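You operate a simulated robot arm through the tools that you are given. There is no shell and no other tool. Be economical: measure what you need, move in short steps, check, and stop when the job is done.

Carry out the task below with a simulated two-armed robot. There is one attempt and no reset: what you move stays moved.

Task
Swap the two plugs whose leads cross at the splitter box.
Fine: main switch off first, on again at the end; the top lead moves first, by a free rack hole; one plug at a time.

The check looks at the end state, three seconds after you hand in, the way a careful person would. Anything else that was tipped, shoved, dropped, spilled or broken makes it a failure.

Robot
Two 7-joint arms with two-finger parallel grippers on one trunk, on a base that drives. Base frame: it is fixed to the floor where the robot stands at the start and does not move with it; the origin is under the middle of the robot, x ahead of it, y to its left, z up. Units: mm, degrees, N and s.
The left shoulder is at the start at [60, 143, 820], the right one opposite. Places, roughly: red main switch [600, 0, 1100]. Payload 1.57 kg a hand.
The TCP of each hand is the grasp point between the finger pads, 30 mm short of the fingertips. In the tool frame z runs along the fingers and y along their closing line. Largest opening 110 mm; finger width 24, thickness 12; the body of the gripper, 48 by 112 mm, starts 78 mm behind the TCP.
Orientation is that of the tool frame in the base frame, as a unit quaternion [w, x, y, z]. With the fingers straight down and closing along the base's y, the tool's x points along the base's -x, its y along +y and its z along -z.

Tools
- The arms move only by the tool jog_arm. It takes "left_targets", "right_targets" or both (then of equal length, played together; a hand with none holds still); each is text: rows parted by semicolons, each of 6 numbers parted by spaces: the shift along the base's x, y, z in cm, then the turn, a rotation vector about the base's x, y, z in degrees. In form: x y z rx ry rz; .... A call has 1 to 12 rows; each row is the pose to reach, as a shift and turn from the pose commanded when the call began. "left_claw" and "right_claw" are, for a hand that has rows, the closure, from 0 (fully open) to 1 (shut), set as the call begins (left out, the last holds). A row lasts 0.2 s, in which the tool goes at most 50 mm and 8.6 degrees; a call with a longer step from one row to the next is refused whole, and so is a gripper value outside its range. A pose out of reach is approached as far as the arm can. The call stops where the force on the tool passes 40 N (or 10 N more than at its start, if that is more) or the arm is blocked; 0.2 s more then pass. The fingers move at their own pace (about 45 mm/s each) and stop on an object; they squeeze with about 42 N. The grip force told is the motor's: it shows also when the fingers shut on nothing. Time passes only in rows, and 0.2 s behind the last, so rows that repeat a pose let the fingers close. The reply holds the time, the measured pose of the TCP, the force on the tool along the base axes, the opening and the grip force, in the units named above and with some noise, with the torque about the TCP (base axes, N m) and any sound that the robot's microphone picked up.
- Cameras (640 x 400 px; columns grow to the right, rows downward): "scene" is now at [51.3, 30.9, 1441.9]; the picture's right is [0.35, -0.94, 0.00], its down [-0.60, -0.23, -0.77] and it looks along [0.72, 0.27, -0.64] (base axes); focal length 296 px, centre (320, 200). "left" rides on the left gripper at [70, -16, -141] in its tool frame; the picture's right is [0.23, 0.97, 0.00], its down [-0.85, 0.20, -0.48] and it looks along [-0.47, 0.11, 0.88] (tool axes); focal length 222 px, centre (320, 200). "right" rides on the right gripper at [70, 16, -141] in its tool frame; the picture's right is [-0.23, 0.97, 0.00], its down [-0.86, -0.20, -0.48] and it looks along [-0.47, -0.11, 0.88] (tool axes); focal length 222 px, centre (320, 200). There is no depth. A picture from a camera that has moved, and an enlarged one, comes with that camera's place and axes in the base frame and with its lens.
- capture(camera): a new picture of that camera. It takes no simulated time.
- move_column(by): slides the trunk up (or, below 0, down) by that many mm; the arms and the scene camera ride with it, the base frame stays. It gives what a move gives, with no picture.
- roll_base(legs): drives the robot by 1 to 6 legs, each [ahead, left, turn to the left] in mm, mm and degrees, along the robot's own axes; the way and the turn of a leg run together, so that a leg with both is an arc; at most 1500 mm and 180 degrees a leg. The arms and the cameras ride along, it lands a little off, and it stops where it bumps. It gives what a move gives.
- aim_head(pan, tilt): turns the head with the scene camera to pan (to the left, within 86 degrees either way) and tilt (down, from -29 to 69), counted from straight ahead of the robot. It gives what a move gives.
- inspect(camera, box): a new picture of the part [left, top, right, bottom] of that camera's present view, enlarged. It takes no simulated time.
- job_done(): hands the job in; it is judged then, once.

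Go step by step. Nothing tells you exact positions but the pictures and the camera data: compare them with the known pose of the tool, close in by small moves and look again before you grip or let go. The budget is 120 turns and 92 pictures, counting those below and the enlarged ones. Unless the task says otherwise, let go and move clear before handing in, and close with one line.

The tools are called after ">>>" as a command line: name --argument value ..., lists and objects as JSON in quotes. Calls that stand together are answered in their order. jog_arm: Moves the arms, as the interface text tells. Its arguments: {"type":"object","properties":{"left_targets":{"type":"string"},"left_claw":{"type":"number"},"right_targets":{"type":"string"},"right_claw":{"type":"number"}},"required":[]} The other tools are called the same way: move_column (by) slides the trunk up or down; roll_base (legs) drives the base; aim_head (pan, tilt) turns the head that bears the scene camera; capture (camera) takes a picture; inspect (camera, box) takes an enlarged picture of a part of a camera's view; job_done () hands the job in.

At the start:

```text
time: 0.0
left_tcp_pos: [407.6, 352.0, 999.0]
left_ee_rot: [0.0, 0.0, 1.0, 0.0]
left_wrist_force: [-0.4, -0.4, 1.0]
left_wrist_torque: [0.02, 0.03, 0.0]
left_width: 110.0
left_gripper_force: 0.1
right_tcp_pos: [390.6, 10.3, 1000.0]
right_ee_rot: [-0.001, 0.0, 1.0, 0.0]
right_wrist_force: [0.8, -0.4, -0.7]
right_wrist_torque: [0.01, -0.03, -0.02]
right_width: 109.9
right_gripper_force: 0.0
trunk travel left (down, up): [-419.0, 171.0]
robot x, y, heading: [-1.8, 1.4, -0.2]
head pan, tilt: [20.7, 39.7]
```

scene: 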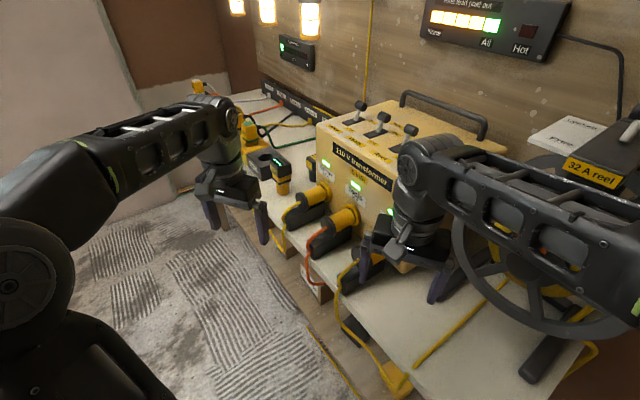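
right: 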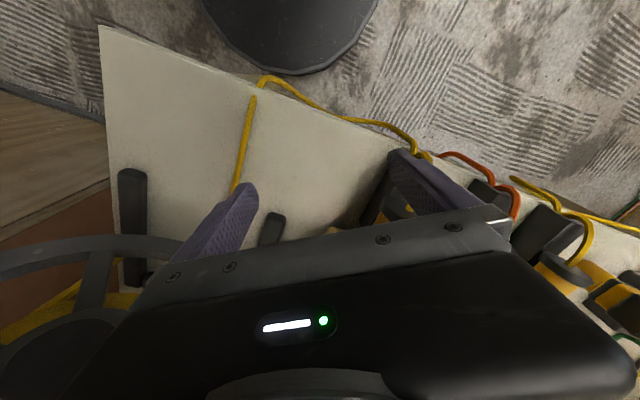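
left: 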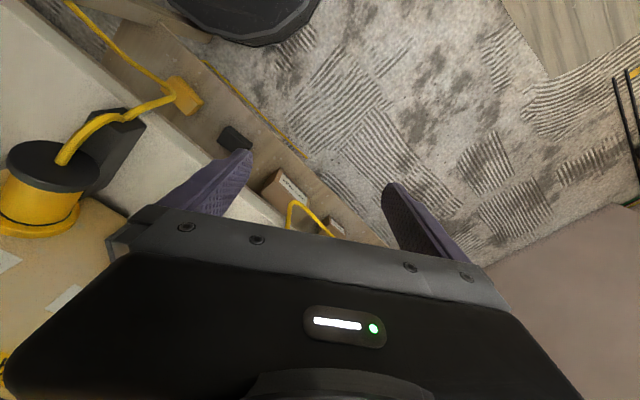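

I see a yellow 110 V transformer with plugs, a reel, and a small splitter area further left. I'll look closer at several parts before moving.

>>> inspect --camera "scene" --box '[180, 70, 420, 220]'

>>> inspect --camera "scene" --box '[240, 140, 480, 290]'

>>> inspect --camera "scene" --box '[400, 0, 640, 150]'

```text
2.67 times, centred on (300, 145) of scene
camera zoom: at [51.3, 30.9, 1441.9], right [0.35, -0.94, 0.0], down [-0.6, -0.23, -0.77], along [0.72, 0.27, -0.64], focal length 788 px, centre (373, 347)
```

zoom: 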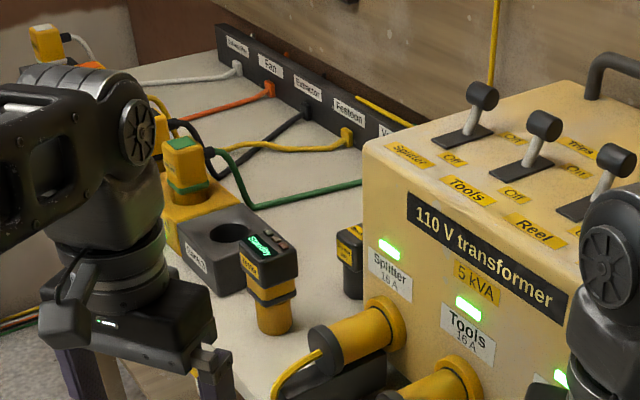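

```text
2.67 times, centred on (360, 215) of scene
camera zoom: at [51.3, 30.9, 1441.9], right [0.35, -0.94, 0.0], down [-0.6, -0.23, -0.77], along [0.72, 0.27, -0.64], focal length 788 px, centre (213, 160)
```

zoom: 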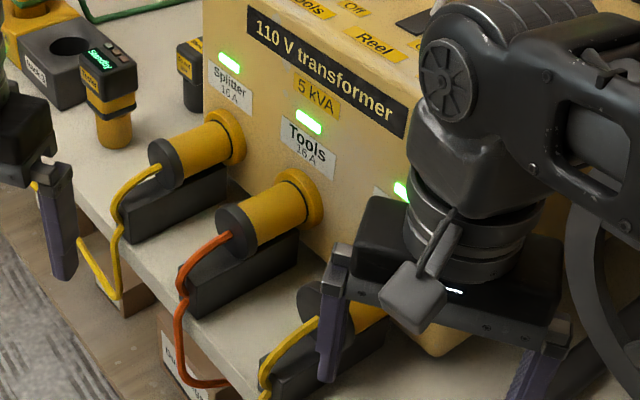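

```text
2.67 times, centred on (520, 75) of scene
camera zoom: at [51.3, 30.9, 1441.9], right [0.35, -0.94, 0.0], down [-0.6, -0.23, -0.77], along [0.72, 0.27, -0.64], focal length 788 px, centre (-213, 533)
```

zoom: 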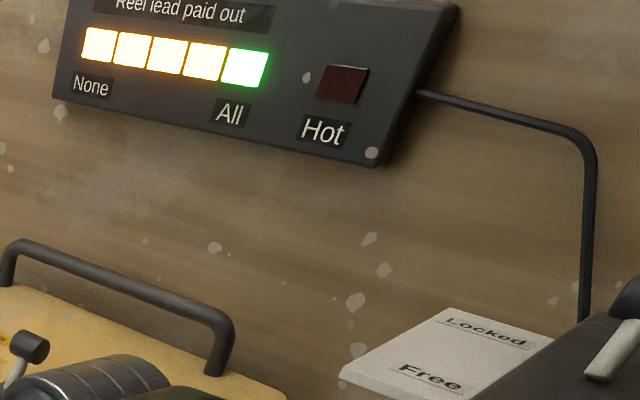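

The left arm hides the splitter box. I'll raise the left hand and pull it back a bit, then look left.

>>> jog_arm --left_targets "-3 2 3 0 0 0; -6 5 6 0 0 0; -9 8 9 0 0 0; -12 11 12 0 0 0" --right_targets "-3 -2 2 0 0 0; -6 -5 4 0 0 0; -9 -8 6 0 0 0; -12 -11 8 0 0 0"

>>> aim_head --pan 40 --tilt 35

>>> capture --camera "scene"

```text
refused: row 2 steps farther than a row can; nothing moved
```

```text
time: 0.8
left_tcp_pos: [408.4, 351.6, 998.6]
left_ee_rot: [-0.001, 0.0, 1.0, 0.0]
left_wrist_force: [-0.1, 0.2, -0.2]
left_wrist_torque: [0.02, 0.01, -0.04]
left_width: 109.9
left_gripper_force: 0.0
right_tcp_pos: [390.1, 11.8, 999.7]
right_ee_rot: [0.0, 0.0, 1.0, 0.0]
right_wrist_force: [0.2, 0.2, -0.2]
right_wrist_torque: [0.0, -0.02, 0.01]
right_width: 109.9
right_gripper_force: 0.0
trunk travel left (down, up): [-419.0, 171.0]
robot x, y, heading: [-0.6, -2.6, -0.3]
head pan, tilt: [40.0, 35.0]
```

```text
85 pictures are left
camera scene: at [39.1, 57.3, 1448.9], right [0.64, -0.77, 0.0], down [-0.44, -0.37, -0.82], along [0.63, 0.53, -0.57], focal length 296 px, centre (320, 200)
```

scene: 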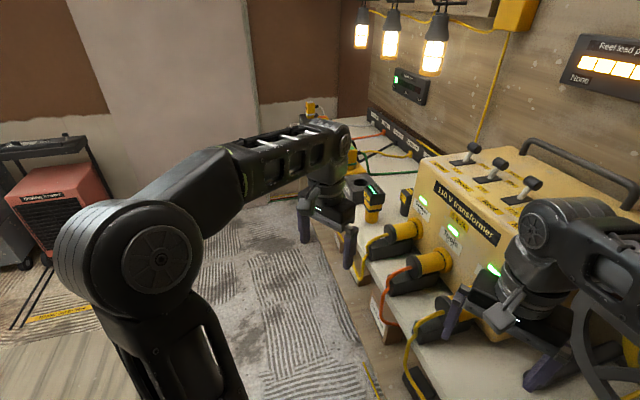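

Pulling the left and right hands back clear of the view.

>>> jog_arm --left_targets "-3 2 1 0 0 0; -6 4 2 0 0 0; -9 6 3 0 0 0; -12 8 4 0 0 0; -14 10 5 0 0 0; -15 12 6 0 0 0" --right_targets "-3 -3 2 0 0 0; -6 -6 4 0 0 0; -9 -9 6 0 0 0; -11 -12 8 0 0 0; -12 -15 10 0 0 0; -13 -18 12 0 0 0"

>>> capture --camera "scene"

```text
time: 2.2
left_tcp_pos: [288.5, 449.8, 1017.8]
left_ee_rot: [0.002, 0.001, 1.0, 0.0]
left_wrist_force: [-0.4, -1.8, 0.2]
left_wrist_torque: [0.06, -0.04, 0.02]
left_width: 109.9
left_gripper_force: 0.0
left hand out of reach, approached as far as the arm can: row 3, 4, 5, 6
right_tcp_pos: [314.1, -182.0, 1005.4]
right_ee_rot: [0.001, -0.001, 1.0, 0.001]
right_wrist_force: [1.0, -1.2, 0.5]
right_wrist_torque: [0.12, -0.01, 0.02]
right_width: 110.0
right_gripper_force: 0.0
right hand out of reach, approached as far as the arm can: row 1, 2, 3, 4, 5, 6
trunk travel left (down, up): [-419.0, 171.0]
robot x, y, heading: [3.9, -0.4, -0.1]
head pan, tilt: [40.0, 35.0]
```

```text
84 pictures are left
camera scene: at [37.8, 54.0, 1449.1], right [0.64, -0.77, 0.0], down [-0.44, -0.37, -0.82], along [0.63, 0.53, -0.57], focal length 296 px, centre (320, 200)
```

scene: 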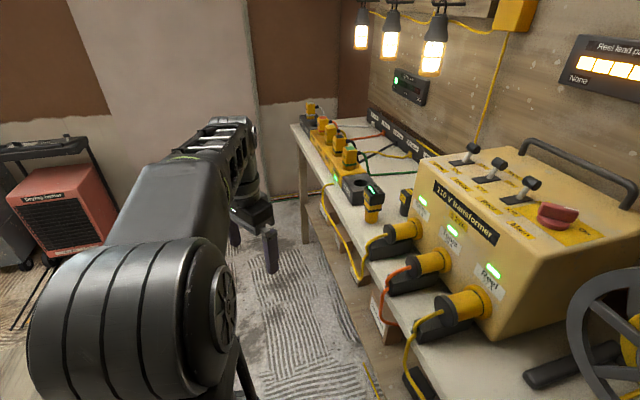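

>>> inspect --camera "scene" --box '[280, 90, 440, 190]'

>>> inspect --camera "scene" --box '[290, 95, 370, 145]'

>>> inspect --camera "scene" --box '[340, 110, 640, 300]'

```text
4.00 times, centred on (360, 140) of scene
camera zoom: at [37.8, 54.0, 1449.1], right [0.64, -0.77, 0.0], down [-0.44, -0.37, -0.82], along [0.63, 0.53, -0.57], focal length 1182 px, centre (160, 440)
```

zoom: 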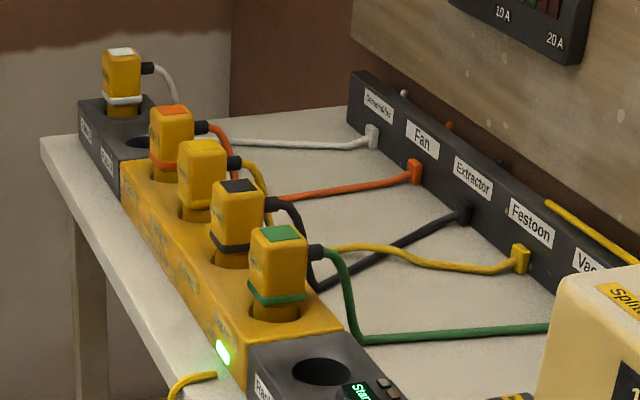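

```text
8.00 times, centred on (330, 120) of scene
camera zoom: at [37.8, 54.0, 1449.1], right [0.64, -0.77, 0.0], down [-0.44, -0.37, -0.82], along [0.63, 0.53, -0.57], focal length 2365 px, centre (240, 840)
```

zoom: 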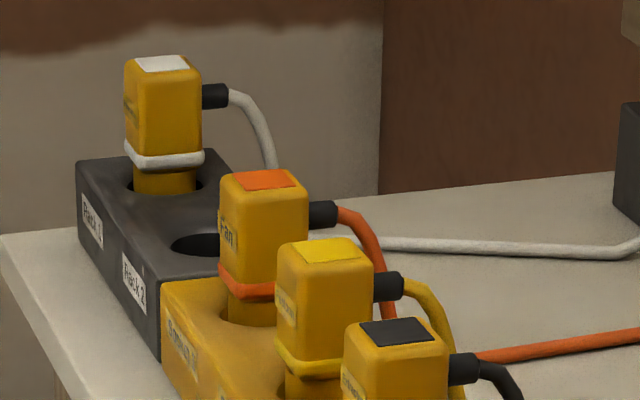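

```text
2.11 times, centred on (490, 205) of scene
camera zoom: at [37.8, 54.0, 1449.1], right [0.64, -0.77, 0.0], down [-0.44, -0.37, -0.82], along [0.63, 0.53, -0.57], focal length 622 px, centre (-38, 190)
```

zoom: 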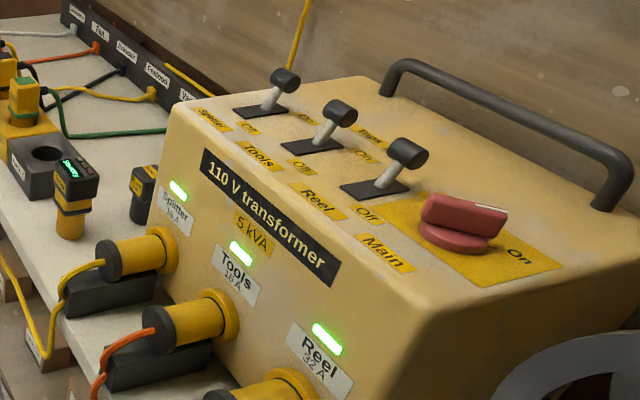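

The splitter (four sockets: orange/Fan, yellow/Festoon, black/Extractor, green/Vac) lies along the diagonal bench. Yellow and black leads cross. The bench runs at about 55° in the base frame. I'll back off, turn to face it and shift left towards the main switch and splitter.

>>> roll_base --legs '[[-200, 0, 0], [0, 0, -35]]'

>>> aim_head --pan 0 --tilt 35

>>> capture --camera "scene"

```text
time: 5.5
left_tcp_pos: [298.3, 204.9, 1014.7]
left_ee_rot: [-0.001, 0.301, 0.954, 0.0]
left_wrist_force: [0.1, 0.7, -0.4]
left_wrist_torque: [-0.01, 0.03, -0.03]
left_width: 110.1
left_gripper_force: 0.1
right_tcp_pos: [-43.6, -329.6, 1006.5]
right_ee_rot: [-0.001, 0.301, 0.954, 0.0]
right_wrist_force: [0.2, 0.4, 0.0]
right_wrist_torque: [-0.02, -0.02, 0.01]
right_width: 110.2
right_gripper_force: 0.0
trunk travel left (down, up): [-419.0, 171.0]
robot x, y, heading: [-203.6, -1.5, -35.1]
head pan, tilt: [40.0, 35.0]
```

```text
time: 6.5
left_tcp_pos: [298.1, 205.7, 1014.9]
left_ee_rot: [0.0, 0.3, 0.954, 0.0]
left_wrist_force: [-0.5, -0.7, 0.8]
left_wrist_torque: [0.0, 0.0, 0.02]
left_width: 109.8
left_gripper_force: 0.1
right_tcp_pos: [-43.8, -329.0, 1006.3]
right_ee_rot: [-0.001, 0.301, 0.954, 0.0]
right_wrist_force: [0.5, 0.2, 0.1]
right_wrist_torque: [0.03, -0.02, 0.01]
right_width: 109.9
right_gripper_force: 0.0
trunk travel left (down, up): [-419.0, 171.0]
robot x, y, heading: [-196.9, 0.4, -35.1]
head pan, tilt: [0.0, 35.0]
```

```text
80 pictures are left
camera scene: at [-149.5, -32.5, 1448.9], right [-0.57, -0.82, 0.0], down [-0.47, 0.33, -0.82], along [0.67, -0.47, -0.57], focal length 296 px, centre (320, 200)
```

scene: 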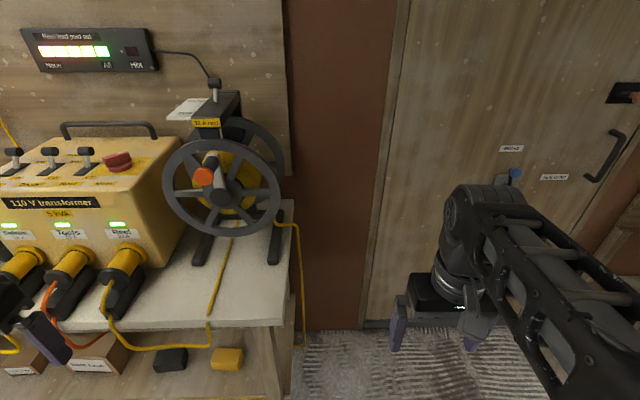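

Facing the bench squarely. I'll raise the trunk for clearance and slide left along the bench.

>>> move_column --by 165

>>> roll_base --legs '[[0, 620, 0]]'

>>> capture --camera "scene"

```text
time: 8.4
left_tcp_pos: [297.2, 205.5, 1180.5]
left_ee_rot: [0.0, 0.301, 0.954, -0.001]
left_wrist_force: [0.4, 0.0, 0.0]
left_wrist_torque: [0.0, 0.0, 0.02]
left_width: 109.9
left_gripper_force: 0.1
right_tcp_pos: [-44.4, -330.3, 1171.0]
right_ee_rot: [0.0, 0.301, 0.954, 0.0]
right_wrist_force: [0.1, -0.3, 0.1]
right_wrist_torque: [0.02, 0.0, 0.01]
right_width: 110.1
right_gripper_force: 0.1
trunk travel left (down, up): [-584.0, 6.0]
robot x, y, heading: [-196.2, -1.5, -35.0]
head pan, tilt: [0.0, 35.0]
```

```text
time: 11.9
left_tcp_pos: [653.1, 704.2, 1180.3]
left_ee_rot: [0.0, 0.303, 0.953, 0.0]
left_wrist_force: [0.6, -0.3, -0.7]
left_wrist_torque: [-0.03, 0.0, -0.02]
left_width: 109.8
left_gripper_force: 0.0
right_tcp_pos: [307.4, 171.5, 1170.6]
right_ee_rot: [-0.001, 0.303, 0.953, -0.001]
right_wrist_force: [0.0, 0.2, 0.5]
right_wrist_torque: [-0.03, 0.02, -0.02]
right_width: 110.1
right_gripper_force: 0.0
trunk travel left (down, up): [-584.0, 6.0]
robot x, y, heading: [154.9, 499.6, -35.5]
head pan, tilt: [0.0, 35.0]
```

```text
79 pictures are left
camera scene: at [203.7, 469.3, 1613.9], right [-0.58, -0.82, 0.0], down [-0.47, 0.33, -0.82], along [0.67, -0.47, -0.57], focal length 296 px, centre (320, 200)
```

scene: 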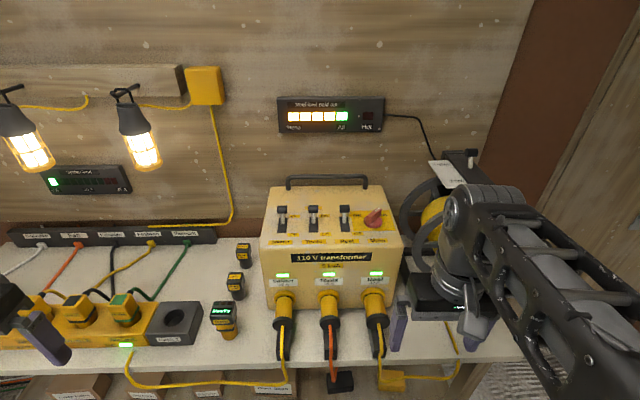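

>>> inspect --camera "scene" --box '[250, 180, 410, 280]'

>>> inspect --camera "scene" --box '[0, 220, 240, 370]'

>>> inspect --camera "scene" --box '[340, 190, 420, 240]'

```text
4.00 times, centred on (330, 230) of scene
camera zoom: at [203.7, 469.3, 1613.9], right [-0.58, -0.82, 0.0], down [-0.47, 0.33, -0.82], along [0.67, -0.47, -0.57], focal length 1182 px, centre (280, 80)
```

zoom: 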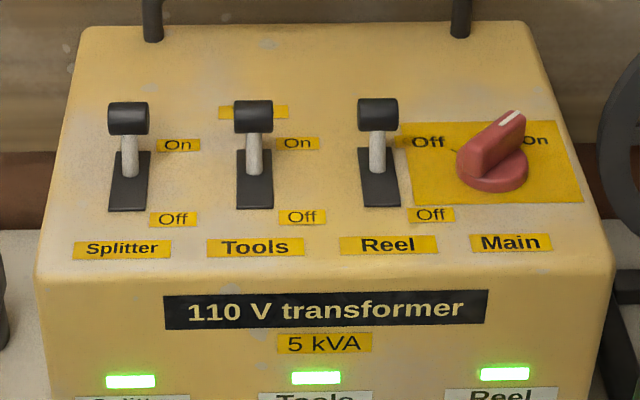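

```text
2.67 times, centred on (120, 295) of scene
camera zoom: at [203.7, 469.3, 1613.9], right [-0.58, -0.82, 0.0], down [-0.47, 0.33, -0.82], along [0.67, -0.47, -0.57], focal length 788 px, centre (853, -53)
```

zoom: 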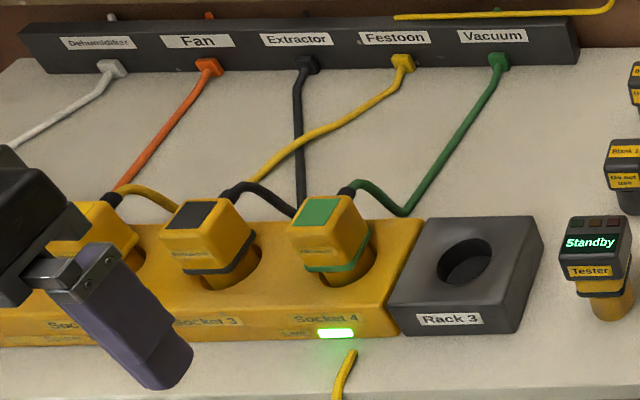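

```text
8.00 times, centred on (380, 215) of scene
camera zoom: at [203.7, 469.3, 1613.9], right [-0.58, -0.82, 0.0], down [-0.47, 0.33, -0.82], along [0.67, -0.47, -0.57], focal length 2365 px, centre (-160, 80)
```

zoom: 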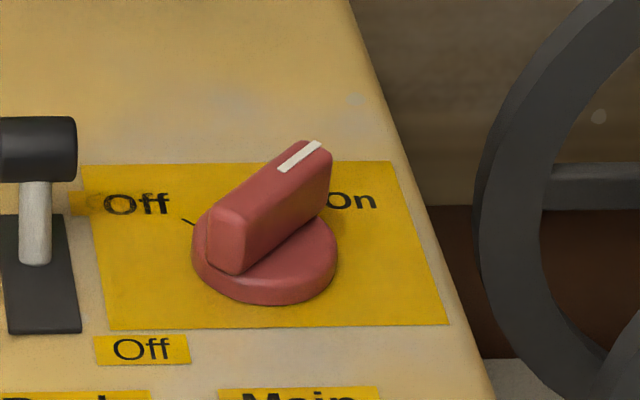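

Yellow (Festoon, socket 2) and black (Extractor, socket 3) cross; Rack 3 is free and keeps yellow clear of black. First the main switch, a red rotary at about (625, 0, 1130), pointing to On. I pull the right hand in and drive closer.

>>> jog_arm --right_targets "-1.2 2.9 0 0 0 0; -2.4 5.8 0 0 0 0; -3.6 8.7 0 0 0 0"

>>> inspect --camera "scene" --box '[60, 240, 140, 290]'

```text
time: 12.7
left_tcp_pos: [652.2, 704.4, 1178.9]
left_ee_rot: [0.001, 0.304, 0.953, 0.0]
left_wrist_force: [1.0, 0.4, -0.1]
left_wrist_torque: [-0.03, -0.02, 0.01]
left_width: 110.1
left_gripper_force: 0.1
right_tcp_pos: [298.5, 231.7, 1135.9]
right_ee_rot: [0.0, 0.303, 0.953, 0.001]
right_wrist_force: [0.2, 0.3, 1.2]
right_wrist_torque: [0.0, 0.04, 0.0]
right_width: 110.0
right_gripper_force: 0.0
right hand out of reach, approached as far as the arm can: row 1, 2, 3
trunk travel left (down, up): [-584.0, 6.0]
robot x, y, heading: [153.9, 502.2, -35.6]
head pan, tilt: [0.0, 35.0]
```

```text
8.00 times, centred on (100, 265) of scene
camera zoom: at [203.3, 469.8, 1614.0], right [-0.58, -0.82, 0.0], down [-0.47, 0.33, -0.82], along [0.67, -0.47, -0.57], focal length 2365 px, centre (2080, -320)
```

zoom: 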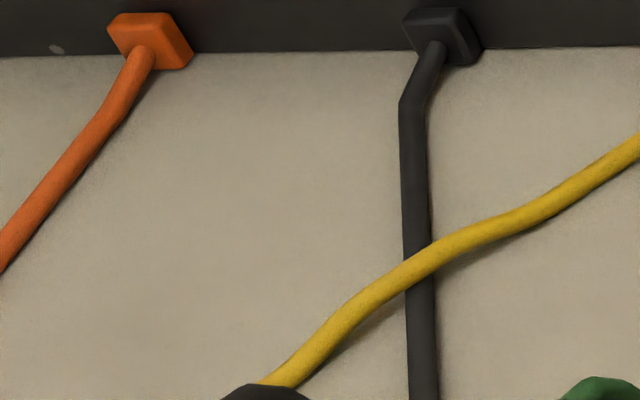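

Yellow lead is on top, so the Festoon plug goes first. Driving ahead so the knob comes within reach.

>>> roll_base --legs '[[170, 0, 0]]'

>>> capture --camera "scene"

>>> capture --camera "right"

```text
time: 14.1
left_tcp_pos: [791.5, 604.5, 1180.8]
left_ee_rot: [0.0, 0.304, 0.953, 0.0]
left_wrist_force: [1.1, -0.1, 0.1]
left_wrist_torque: [-0.01, 0.01, 0.02]
left_width: 110.0
left_gripper_force: 0.1
right_tcp_pos: [435.0, 134.3, 1135.1]
right_ee_rot: [-0.001, 0.303, 0.953, 0.0]
right_wrist_force: [0.1, -0.1, -0.7]
right_wrist_torque: [0.02, 0.03, 0.03]
right_width: 110.0
right_gripper_force: 0.1
trunk travel left (down, up): [-584.0, 6.0]
robot x, y, heading: [292.6, 404.3, -35.2]
head pan, tilt: [0.0, 35.0]
```

```text
74 pictures are left
camera scene: at [342.6, 369.9, 1613.9], right [-0.58, -0.82, 0.0], down [-0.47, 0.33, -0.82], along [0.67, -0.47, -0.57], focal length 296 px, centre (320, 200)
```

scene: 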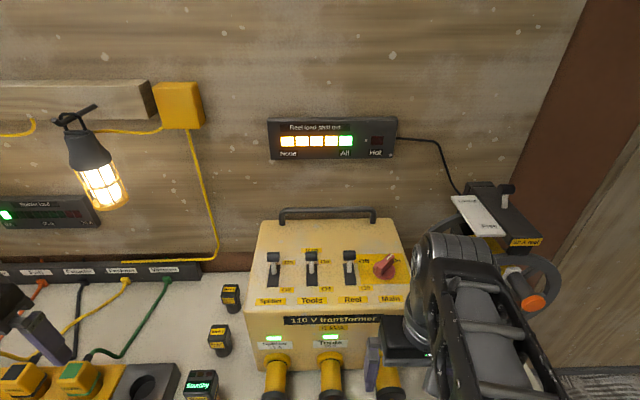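

```text
73 pictures are left
camera right: at [389.5, 186.7, 1277.7], right [0.75, 0.66, 0.0], down [0.58, -0.66, 0.48], along [0.32, -0.36, -0.88], focal length 222 px, centre (320, 200)
```

right: 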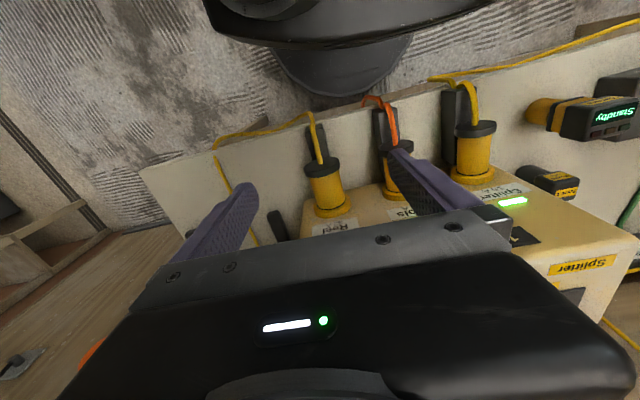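

>>> inspect --camera "scene" --box '[344, 242, 424, 292]'

```text
8.00 times, centred on (384, 267) of scene
camera zoom: at [342.6, 369.9, 1613.9], right [-0.58, -0.82, 0.0], down [-0.47, 0.33, -0.82], along [0.67, -0.47, -0.57], focal length 2365 px, centre (-192, -336)
```

zoom: 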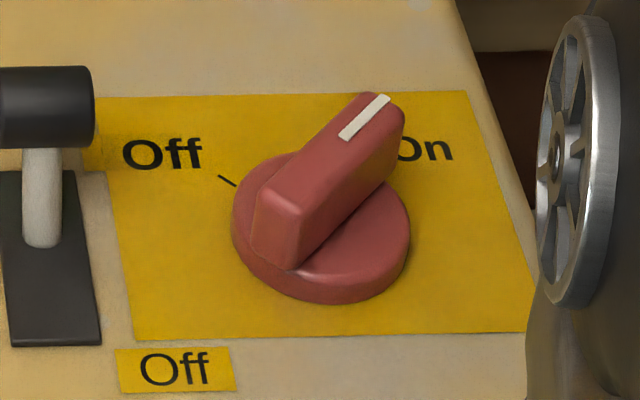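

Handle top is at about (626, -2, 1139), pointing 45° right of my forward. I half close the right fingers, turn them −45° and advance partly to test reach.

>>> jog_arm --right_targets "0.8 -0.6 2 0 0 -7.5; 1.6 -1.2 4 0 0 -15; 3 -2.2 5 0 0 -22.5; 4 -2.9 5 0 0 -30; 5 -3.6 5 0 0 -37.5; 6 -4.3 5 0 0 -45" --right_claw 0.5

```text
time: 15.5
left_tcp_pos: [788.7, 605.5, 1180.7]
left_ee_rot: [0.0, 0.303, 0.953, 0.0]
left_wrist_force: [-0.2, 0.8, -0.6]
left_wrist_torque: [-0.01, -0.01, -0.01]
left_width: 109.9
left_gripper_force: 0.0
right_tcp_pos: [488.3, 83.8, 1180.2]
right_ee_rot: [0.001, 0.629, 0.777, -0.001]
right_wrist_force: [-0.2, -0.2, -0.1]
right_wrist_torque: [-0.04, -0.02, 0.0]
right_width: 54.9
right_gripper_force: 0.1
right hand out of reach, approached as far as the arm can: row 1, 2, 3, 4, 5, 6
trunk travel left (down, up): [-584.0, 6.0]
robot x, y, heading: [294.9, 403.6, -35.4]
head pan, tilt: [0.0, 35.0]
```

>>> jog_arm --right_targets "3 -2.1 0 0 0 0; 6 -4.2 0 0 0 0; 9 -6.3 0 0 0 0"

>>> capture --camera "scene"

>>> capture --camera "right"

```text
time: 16.3
left_tcp_pos: [790.5, 605.3, 1181.0]
left_ee_rot: [0.0, 0.304, 0.953, 0.0]
left_wrist_force: [-0.7, 0.2, 0.1]
left_wrist_torque: [0.02, 0.03, -0.02]
left_width: 110.1
left_gripper_force: 0.0
right_tcp_pos: [568.1, 27.0, 1180.2]
right_ee_rot: [0.0, 0.645, 0.764, 0.001]
right_wrist_force: [-0.4, 0.8, -0.5]
right_wrist_torque: [-0.01, 0.0, 0.0]
right_width: 54.9
right_gripper_force: 0.1
right hand out of reach, approached as far as the arm can: row 3
trunk travel left (down, up): [-584.0, 6.0]
robot x, y, heading: [292.5, 402.9, -35.4]
head pan, tilt: [0.0, 35.0]
```

```text
71 pictures are left
camera scene: at [341.0, 370.3, 1613.9], right [-0.58, -0.82, 0.0], down [-0.47, 0.33, -0.82], along [0.67, -0.47, -0.57], focal length 296 px, centre (320, 200)
```

scene: 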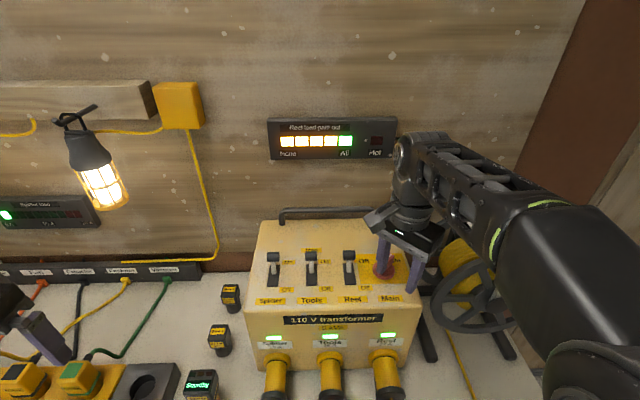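

```text
70 pictures are left
camera right: at [573.4, 97.6, 1321.9], right [1.0, -0.06, 0.0], down [-0.05, -0.88, 0.48], along [-0.03, -0.48, -0.88], focal length 222 px, centre (320, 200)
```

right: 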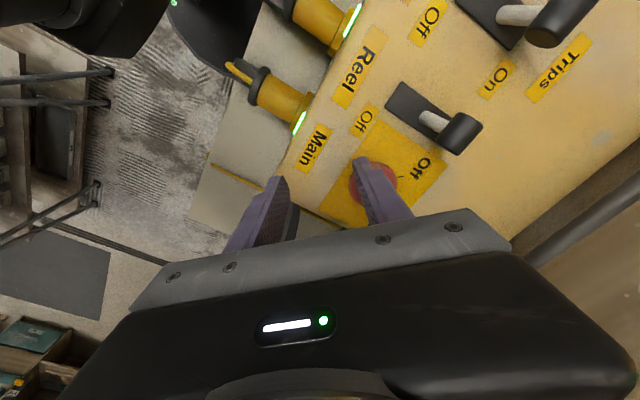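

>>> jog_arm --right_targets "1.5 -1.1 -0.8 0 0 -2; 3 -2.1 -0.8 0 0 -2; 4.1 -3 -0.8 0 0 -2; 4.1 -3 -0.8 0 0 -2"

>>> capture --camera "right"

>>> inspect --camera "scene" --box '[320, 200, 480, 300]'

```text
time: 16.8
left_tcp_pos: [790.5, 606.3, 1180.7]
left_ee_rot: [0.0, 0.304, 0.953, -0.001]
left_wrist_force: [-0.2, -0.1, 0.0]
left_wrist_torque: [0.06, 0.02, 0.01]
left_width: 110.2
left_gripper_force: 0.1
right_tcp_pos: [583.4, 24.2, 1178.7]
right_ee_rot: [-0.001, 0.652, 0.758, 0.004]
right_wrist_force: [-4.1, 6.5, 16.7]
right_wrist_torque: [0.1, -0.37, 0.17]
right_width: 52.1
right_gripper_force: 0.1
trunk travel left (down, up): [-584.0, 6.0]
robot x, y, heading: [287.2, 404.2, -35.2]
head pan, tilt: [0.0, 35.0]
stopped in row 2 (right hand): the force on the tool passed its limit (the readings are from after the stop); the commanded pose is now the measured one
```

```text
69 pictures are left
camera right: at [589.4, 93.7, 1319.8], right [1.0, -0.08, 0.0], down [-0.07, -0.88, 0.47], along [-0.03, -0.47, -0.88], focal length 222 px, centre (320, 200)
```

right: 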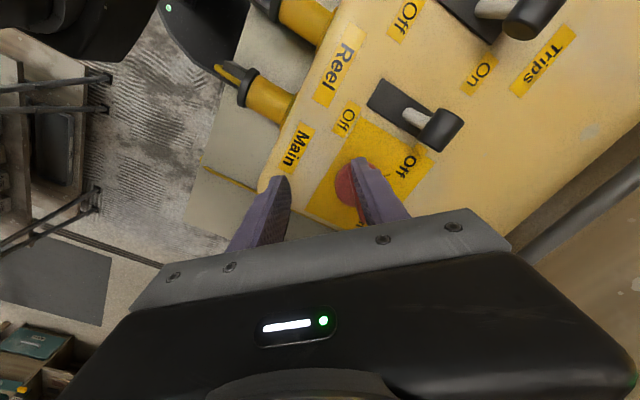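

```text
4.00 times, centred on (400, 250) of scene
camera zoom: at [340.4, 372.2, 1614.3], right [-0.58, -0.82, 0.0], down [-0.47, 0.33, -0.82], along [0.67, -0.47, -0.57], focal length 1182 px, centre (0, 0)
```

zoom: 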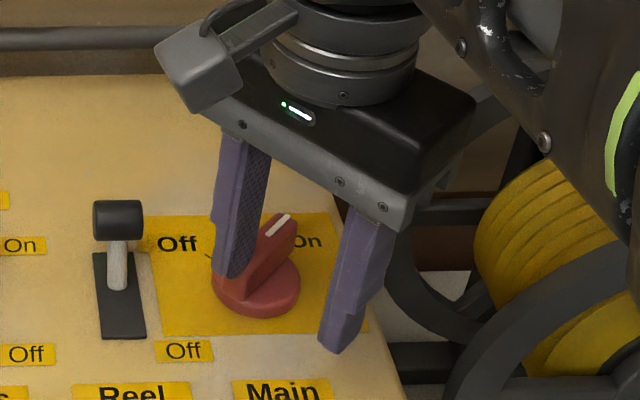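

The fingertip touched the front end of the handle (its top is nearer z 1149), and the arm is near its reach limit here. I back the hand off and check the floor gap before driving closer.

>>> jog_arm --right_targets "-1 0.7 0.2 0 0 0; -4 2.8 0.3 0 0 0; -8 5.7 0.3 0 0 0"

>>> aim_head --pan 0 --tilt 69

>>> capture --camera "scene"

```text
time: 17.6
left_tcp_pos: [790.3, 612.3, 1180.4]
left_ee_rot: [0.0, 0.303, 0.953, -0.002]
left_wrist_force: [0.0, 1.6, -0.6]
left_wrist_torque: [-0.16, 0.02, -0.03]
left_width: 109.9
left_gripper_force: 0.1
right_tcp_pos: [502.5, 83.8, 1180.9]
right_ee_rot: [-0.001, 0.653, 0.757, 0.0]
right_wrist_force: [0.1, 1.5, 0.5]
right_wrist_torque: [-0.11, -0.03, -0.01]
right_width: 55.1
right_gripper_force: 0.0
trunk travel left (down, up): [-584.0, 6.0]
robot x, y, heading: [291.4, 403.1, -35.3]
head pan, tilt: [0.0, 35.0]
```

```text
time: 18.6
left_tcp_pos: [790.3, 605.3, 1181.1]
left_ee_rot: [-0.001, 0.304, 0.953, 0.0]
left_wrist_force: [0.0, 0.5, 0.4]
left_wrist_torque: [0.02, 0.01, -0.01]
left_width: 110.2
left_gripper_force: 0.1
right_tcp_pos: [502.1, 78.1, 1178.0]
right_ee_rot: [-0.002, 0.653, 0.757, 0.003]
right_wrist_force: [0.5, -0.5, -0.5]
right_wrist_torque: [0.0, -0.01, 0.03]
right_width: 54.8
right_gripper_force: 0.1
trunk travel left (down, up): [-584.0, 6.0]
robot x, y, heading: [296.3, 402.3, -35.1]
head pan, tilt: [0.0, 68.8]
```

```text
67 pictures are left
camera scene: at [315.0, 389.4, 1570.3], right [-0.58, -0.82, 0.0], down [-0.76, 0.54, -0.36], along [0.3, -0.21, -0.93], focal length 296 px, centre (320, 200)
```

scene: 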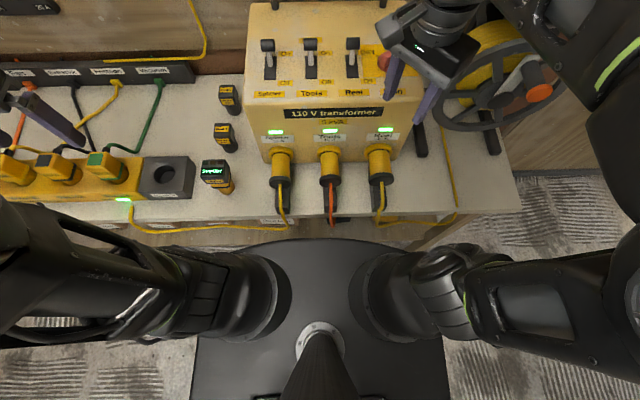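

Little room to drive further, so I'll tilt the right tool 25° in the handle's plane, which pulls the wrist back and gives height. Head back to 40° tilt.

>>> jog_arm --right_targets "0 0 0.3 -8.2 -1.4 0; 0 0 0.6 -16.4 -2.9 0; 0 0 1 -24.6 -4.3 0; 3 -1.6 1.4 -24.6 -4.3 0; 6 -3.2 1.4 -24.6 -4.3 0; 8 -4.3 1.4 -24.6 -4.3 0"

>>> aim_head --pan -10 --tilt 42

>>> inspect --camera "scene" --box '[220, 150, 420, 275]'

```text
time: 19.8
left_tcp_pos: [789.6, 604.7, 1179.5]
left_ee_rot: [0.001, 0.304, 0.953, 0.0]
left_wrist_force: [-0.3, 0.0, -0.1]
left_wrist_torque: [0.01, 0.02, 0.0]
left_width: 110.1
left_gripper_force: 0.2
right_tcp_pos: [578.0, 117.8, 1213.9]
right_ee_rot: [0.194, 0.566, 0.798, -0.073]
right_wrist_force: [0.2, 0.2, 0.4]
right_wrist_torque: [0.01, 0.02, -0.01]
right_width: 55.0
right_gripper_force: 0.0
trunk travel left (down, up): [-584.0, 6.0]
robot x, y, heading: [296.6, 402.3, -35.6]
head pan, tilt: [0.0, 68.8]
stopped in row 6 (right hand): the arm was blocked; the commanded pose is now the measured one
```

```text
time: 20.7
left_tcp_pos: [790.5, 605.8, 1180.0]
left_ee_rot: [0.001, 0.304, 0.953, -0.001]
left_wrist_force: [-0.3, -0.2, -0.5]
left_wrist_torque: [0.01, 0.02, -0.03]
left_width: 110.0
left_gripper_force: 0.0
right_tcp_pos: [578.9, 116.7, 1214.4]
right_ee_rot: [0.193, 0.566, 0.798, -0.074]
right_wrist_force: [-0.1, -0.3, 0.1]
right_wrist_torque: [0.01, 0.0, 0.0]
right_width: 54.8
right_gripper_force: 0.1
trunk travel left (down, up): [-584.0, 6.0]
robot x, y, heading: [293.1, 404.3, -35.3]
head pan, tilt: [-10.0, 42.0]
```

```text
3.20 times, centred on (320, 212) of scene
camera zoom: at [328.1, 362.3, 1603.4], right [-0.71, -0.7, 0.0], down [-0.47, 0.48, -0.74], along [0.52, -0.53, -0.67], focal length 946 px, centre (320, 160)
```

zoom: 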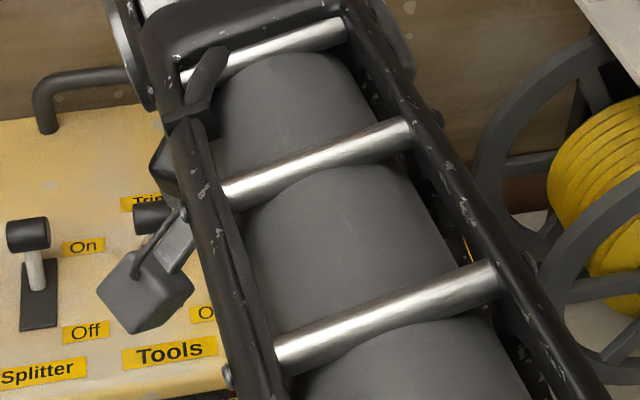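

The tilt jammed the wrist. Instead I'll straighten the tool and use the open fingers to straddle the front end of the handle, pushing it sideways: right for Off, left for On.

>>> jog_arm --right_targets "-1 0.7 0 6.6 4.5 0; -2 1.4 0 13.2 9 0; -3.5 2.5 -1 19.9 13.4 0; -3.5 2.5 -2 19.9 13.4 0" --right_claw 0.64

```text
time: 21.7
left_tcp_pos: [788.6, 605.1, 1180.6]
left_ee_rot: [0.001, 0.304, 0.953, 0.0]
left_wrist_force: [-0.1, -0.2, -0.7]
left_wrist_torque: [-0.03, -0.08, -0.01]
left_width: 110.2
left_gripper_force: 0.1
right_tcp_pos: [548.5, 142.2, 1186.9]
right_ee_rot: [0.004, 0.579, 0.816, 0.0]
right_wrist_force: [-0.3, 0.1, 0.3]
right_wrist_torque: [0.03, -0.03, -0.01]
right_width: 39.9
right_gripper_force: 0.2
right hand out of reach, approached as far as the arm can: row 3, 4
trunk travel left (down, up): [-584.0, 6.0]
robot x, y, heading: [290.0, 402.4, -35.3]
head pan, tilt: [-10.0, 42.0]
```

>>> jog_arm --right_targets "0 -1.6 0 0 0 7.1; 0.4 -3.2 0 0 0 14.2; 0.8 -4.8 0 0 0 21.3; 1.4 -6.4 -1 0 0 28.4; 2.1 -8 -2 0 0 35.4; 2.1 -8 -2 0 0 35.4"

>>> aim_head --pan 0 --tilt 42

>>> inspect --camera "scene" --box '[300, 150, 460, 250]'

>>> capture --camera "right"

```text
time: 23.1
left_tcp_pos: [789.1, 605.7, 1180.3]
left_ee_rot: [0.001, 0.304, 0.953, -0.001]
left_wrist_force: [1.4, -0.2, 0.1]
left_wrist_torque: [0.02, -0.01, 0.0]
left_width: 110.1
left_gripper_force: 0.1
right_tcp_pos: [569.7, 60.1, 1166.2]
right_ee_rot: [0.0, 0.303, 0.953, -0.002]
right_wrist_force: [0.0, 0.3, -0.1]
right_wrist_torque: [-0.02, -0.01, 0.01]
right_width: 39.4
right_gripper_force: 0.0
right hand out of reach, approached as far as the arm can: row 1, 3
trunk travel left (down, up): [-584.0, 6.0]
robot x, y, heading: [289.0, 404.3, -35.1]
head pan, tilt: [-10.0, 42.0]
```

```text
time: 23.8
left_tcp_pos: [790.6, 605.0, 1180.7]
left_ee_rot: [0.001, 0.304, 0.953, 0.0]
left_wrist_force: [0.7, 0.5, -0.1]
left_wrist_torque: [0.01, -0.01, 0.0]
left_width: 110.2
left_gripper_force: 0.2
right_tcp_pos: [569.9, 60.6, 1165.4]
right_ee_rot: [-0.001, 0.303, 0.953, -0.002]
right_wrist_force: [0.0, 0.5, -0.4]
right_wrist_torque: [0.01, -0.01, 0.02]
right_width: 39.7
right_gripper_force: 0.1
trunk travel left (down, up): [-584.0, 6.0]
robot x, y, heading: [290.3, 408.1, -35.4]
head pan, tilt: [0.0, 42.0]
```

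```text
4.00 times, centred on (380, 200) of scene
camera zoom: at [337.5, 373.3, 1603.4], right [-0.58, -0.82, 0.0], down [-0.55, 0.39, -0.74], along [0.61, -0.43, -0.67], focal length 1182 px, centre (80, 200)
```

zoom: 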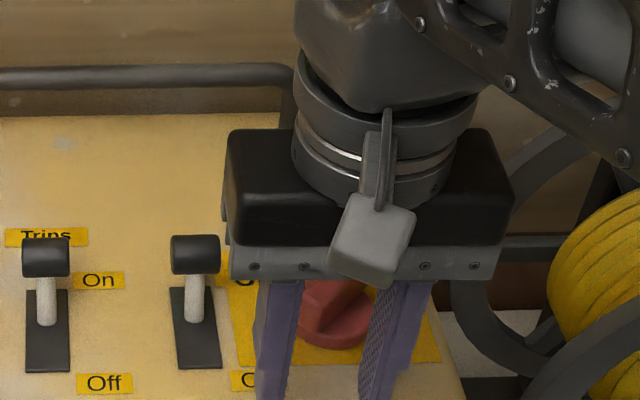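

```text
64 pictures are left
camera right: at [523.8, 114.5, 1307.5], right [0.75, 0.66, 0.0], down [0.58, -0.66, 0.48], along [0.32, -0.36, -0.88], focal length 222 px, centre (320, 200)
```

right: 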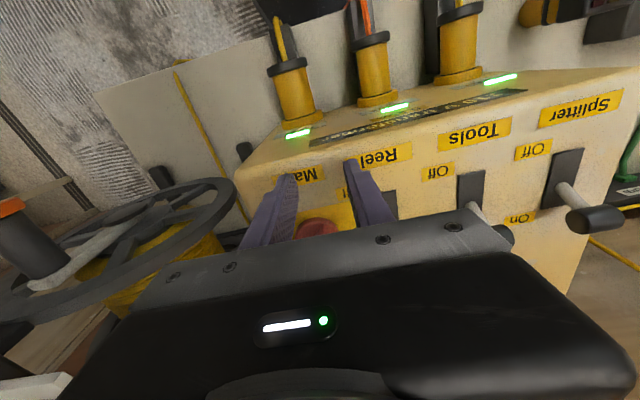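

Handle sits between the fingers. I advance 50 mm so they straddle its front end.

>>> jog_arm --right_targets "1.4 -1 0 0 0 0; 2.8 -2 -0.2 0 0 0; 4.1 -2.9 -0.3 0 0 0"

>>> inspect --camera "scene" --box '[300, 150, 460, 250]'

>>> inspect --camera "right" --box '[200, 130, 440, 280]'

```text
time: 24.6
left_tcp_pos: [790.0, 604.2, 1181.0]
left_ee_rot: [0.001, 0.304, 0.953, 0.0]
left_wrist_force: [0.0, -0.8, -0.4]
left_wrist_torque: [0.04, 0.02, -0.04]
left_width: 110.0
left_gripper_force: 0.0
right_tcp_pos: [611.9, 30.0, 1162.2]
right_ee_rot: [-0.001, 0.303, 0.953, -0.001]
right_wrist_force: [1.0, 0.0, 0.6]
right_wrist_torque: [-0.03, 0.0, 0.0]
right_width: 39.1
right_gripper_force: 0.1
trunk travel left (down, up): [-584.0, 6.0]
robot x, y, heading: [297.4, 405.0, -35.5]
head pan, tilt: [0.0, 42.0]
```

```text
4.00 times, centred on (380, 200) of scene
camera zoom: at [338.3, 373.1, 1603.4], right [-0.58, -0.82, 0.0], down [-0.55, 0.39, -0.74], along [0.61, -0.43, -0.67], focal length 1182 px, centre (80, 200)
```

zoom: 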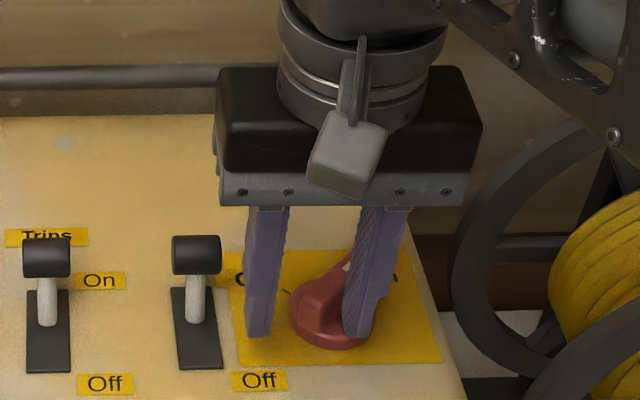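

```text
2.67 times, centred on (320, 205) of right
camera zoom: at [565.5, 84.8, 1303.8], right [0.75, 0.66, 0.0], down [0.58, -0.66, 0.48], along [0.32, -0.36, -0.88], focal length 592 px, centre (320, 187)
```

zoom: 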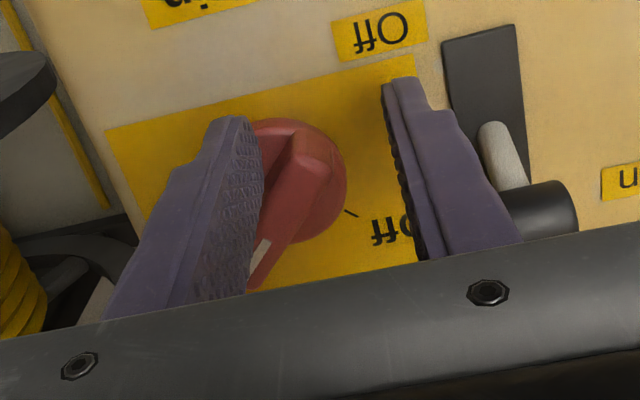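

Excellent view: the handle lies between the fingers. I shift 14 mm right to centre on the knob axis and close, which should swing the handle to straight ahead (half-way).

>>> jog_arm --right_targets "-0.4 -0.6 0 0 0 0; -0.8 -1.14 0 0 0 0"

>>> jog_arm --right_targets "0 0 0 0 0 0; 0 0 0 0 0 0; 0 0 0 0 0 0; 0 0 0 0 0 0" --right_claw 0.85

>>> inspect --camera "right" --box '[200, 130, 440, 280]'

```text
time: 25.2
left_tcp_pos: [789.8, 606.3, 1180.6]
left_ee_rot: [0.001, 0.304, 0.953, 0.0]
left_wrist_force: [-0.1, 0.0, -0.4]
left_wrist_torque: [-0.01, 0.0, -0.02]
left_width: 110.0
left_gripper_force: 0.0
right_tcp_pos: [603.3, 19.1, 1163.2]
right_ee_rot: [-0.001, 0.303, 0.953, -0.001]
right_wrist_force: [-1.0, 0.3, 0.2]
right_wrist_torque: [-0.03, 0.05, -0.01]
right_width: 39.7
right_gripper_force: 0.1
trunk travel left (down, up): [-584.0, 6.0]
robot x, y, heading: [289.9, 402.8, -35.3]
head pan, tilt: [0.0, 42.0]
```

```text
time: 26.2
left_tcp_pos: [789.4, 605.1, 1181.8]
left_ee_rot: [0.001, 0.304, 0.953, -0.001]
left_wrist_force: [-1.1, 0.3, -0.1]
left_wrist_torque: [-0.03, -0.01, 0.02]
left_width: 110.0
left_gripper_force: 0.0
right_tcp_pos: [601.0, 18.5, 1163.5]
right_ee_rot: [-0.001, 0.304, 0.953, -0.001]
right_wrist_force: [-6.7, -2.2, 1.5]
right_wrist_torque: [0.29, -0.07, -0.13]
right_width: 17.6
right_gripper_force: 25.2
trunk travel left (down, up): [-584.0, 6.0]
robot x, y, heading: [292.0, 404.9, -35.5]
head pan, tilt: [0.0, 42.0]
```

```text
2.67 times, centred on (320, 205) of right
camera zoom: at [555.4, 72.6, 1304.2], right [0.75, 0.66, 0.0], down [0.58, -0.66, 0.48], along [0.32, -0.36, -0.88], focal length 592 px, centre (320, 187)
```

zoom: 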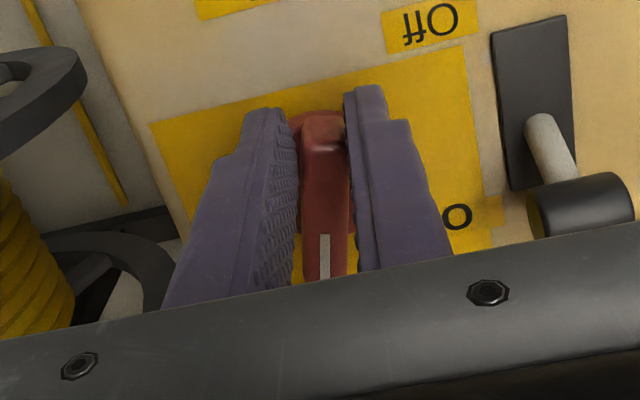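

Handle is gripped and half-way. Now I turn it on towards Off by yawing about the knob axis.

>>> jog_arm --right_targets "-0.14 -0.24 0 0 0 8; -0.25 -0.5 0 0 0 16; -0.33 -0.76 0 0 0 24; -0.37 -1.03 0 0 0 32; -0.37 -1.32 0 0 0 40; -0.32 -1.6 0 0 0 48; -0.32 -1.6 0 0 0 48"

>>> inspect --camera "right" --box '[200, 130, 440, 280]'

>>> capture --camera "scene"

```text
time: 27.8
left_tcp_pos: [790.3, 604.3, 1181.7]
left_ee_rot: [0.0, 0.305, 0.952, 0.0]
left_wrist_force: [0.0, 0.0, 0.9]
left_wrist_torque: [0.01, 0.02, -0.01]
left_width: 110.1
left_gripper_force: 0.0
right_tcp_pos: [600.0, 1.2, 1163.3]
right_ee_rot: [0.002, -0.112, 0.994, -0.002]
right_wrist_force: [-4.3, -10.8, 0.0]
right_wrist_torque: [-0.12, -0.12, -0.26]
right_width: 23.6
right_gripper_force: 10.7
trunk travel left (down, up): [-584.0, 6.0]
robot x, y, heading: [295.8, 400.6, -35.3]
head pan, tilt: [0.0, 42.0]
```

```text
2.67 times, centred on (320, 205) of right
camera zoom: at [529.3, 3.0, 1304.0], right [0.01, 1.0, 0.0], down [0.88, 0.0, 0.48], along [0.48, -0.01, -0.88], focal length 592 px, centre (320, 187)
```

zoom: 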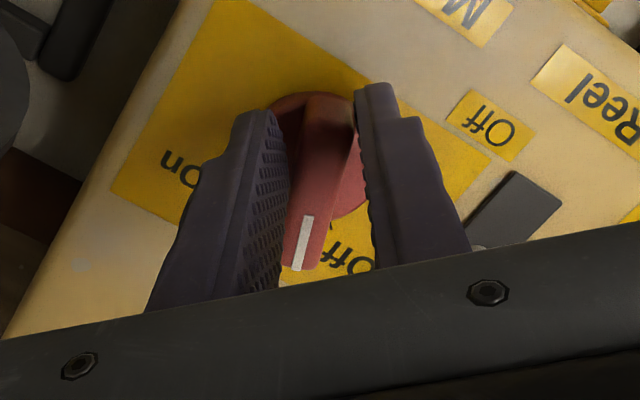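

```text
59 pictures are left
camera scene: at [337.0, 371.6, 1603.4], right [-0.58, -0.82, 0.0], down [-0.55, 0.39, -0.74], along [0.61, -0.43, -0.67], focal length 296 px, centre (320, 200)
```

scene: 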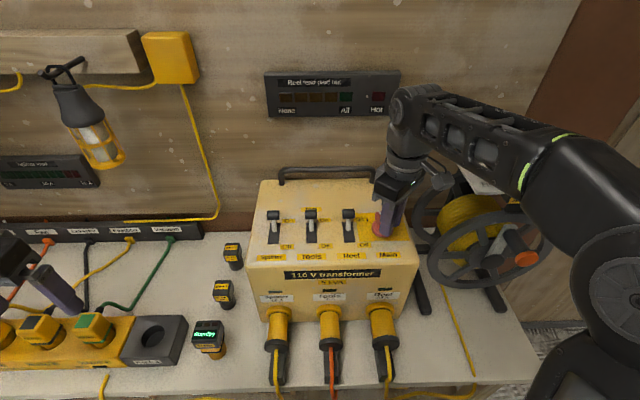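

Power is off (lamps dark), but the knob is about 15–20° short of the Off tick. I squeeze and turn a little further.

>>> jog_arm --right_targets "-0.1 -0.2 0 0 0 5; -0.2 -0.4 0 0 0 10; -0.2 -0.4 0 0 0 14; -0.2 -0.4 0 0 0 14; -0.2 -0.4 0 0 0 14" --right_claw 0.92

>>> inspect --camera "right" --box '[200, 130, 440, 280]'

```text
time: 29.0
left_tcp_pos: [791.1, 601.5, 1181.5]
left_ee_rot: [0.001, 0.304, 0.953, 0.001]
left_wrist_force: [-0.2, 0.8, 0.1]
left_wrist_torque: [0.0, 0.02, -0.04]
left_width: 110.0
left_gripper_force: 0.1
right_tcp_pos: [599.4, -6.5, 1161.8]
right_ee_rot: [0.002, -0.23, 0.973, -0.003]
right_wrist_force: [10.4, -30.0, 12.3]
right_wrist_torque: [-0.04, -0.72, -0.8]
right_width: 19.3
right_gripper_force: 33.6
trunk travel left (down, up): [-584.0, 6.0]
robot x, y, heading: [291.1, 404.9, -34.9]
head pan, tilt: [0.0, 42.0]
```

```text
2.67 times, centred on (320, 205) of right
camera zoom: at [530.5, -21.4, 1303.6], right [-0.23, 0.97, -0.01], down [0.85, 0.21, 0.48], along [0.47, 0.11, -0.88], focal length 592 px, centre (320, 187)
```

zoom: 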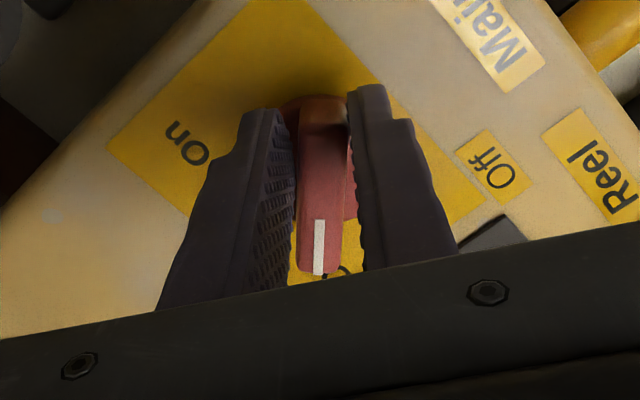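

Handle now points at the Off tick. I open and retreat along the handle's line.

>>> jog_arm --right_targets "0 0 0 0 0 0; 0 0 0 0 0 0; 0 0 0 0 0 0; -1.5 -0.3 0.3 0 0 0; -3.5 -0.6 0.5 0 0 0; -6 0.5 1 0 0 0; -9 3 1 0 0 0; -12 5.5 1 0 0 0; -15 7.5 0 0 0 0" --right_claw 0.64

>>> capture --camera "scene"

```text
time: 30.6
left_tcp_pos: [792.4, 606.1, 1179.3]
left_ee_rot: [-0.001, 0.304, 0.953, -0.002]
left_wrist_force: [0.8, 0.6, 0.0]
left_wrist_torque: [-0.03, 0.09, 0.03]
left_width: 109.9
left_gripper_force: 0.1
right_tcp_pos: [514.0, 15.5, 1145.1]
right_ee_rot: [-0.045, -0.223, 0.974, 0.019]
right_wrist_force: [-12.4, -2.0, 18.1]
right_wrist_torque: [-0.43, 0.07, -0.27]
right_width: 36.3
right_gripper_force: 0.1
trunk travel left (down, up): [-584.0, 6.0]
robot x, y, heading: [293.5, 403.4, -35.4]
head pan, tilt: [0.0, 42.0]
stopped in row 8 (right hand): the force on the tool passed its limit (the readings are from after the stop); the commanded pose is now the measured one
```

```text
57 pictures are left
camera scene: at [339.4, 375.9, 1603.4], right [-0.58, -0.82, 0.0], down [-0.55, 0.39, -0.74], along [0.61, -0.43, -0.67], focal length 296 px, centre (320, 200)
```

scene: 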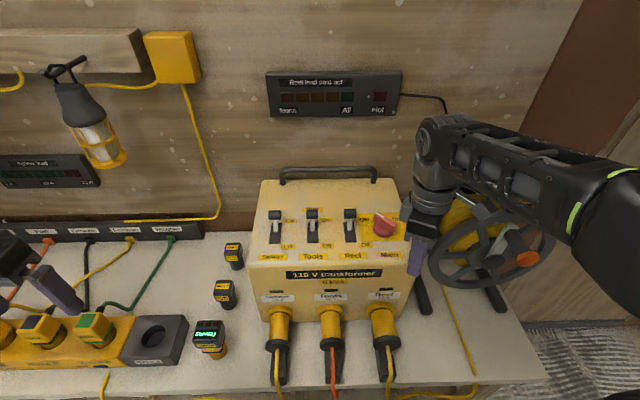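

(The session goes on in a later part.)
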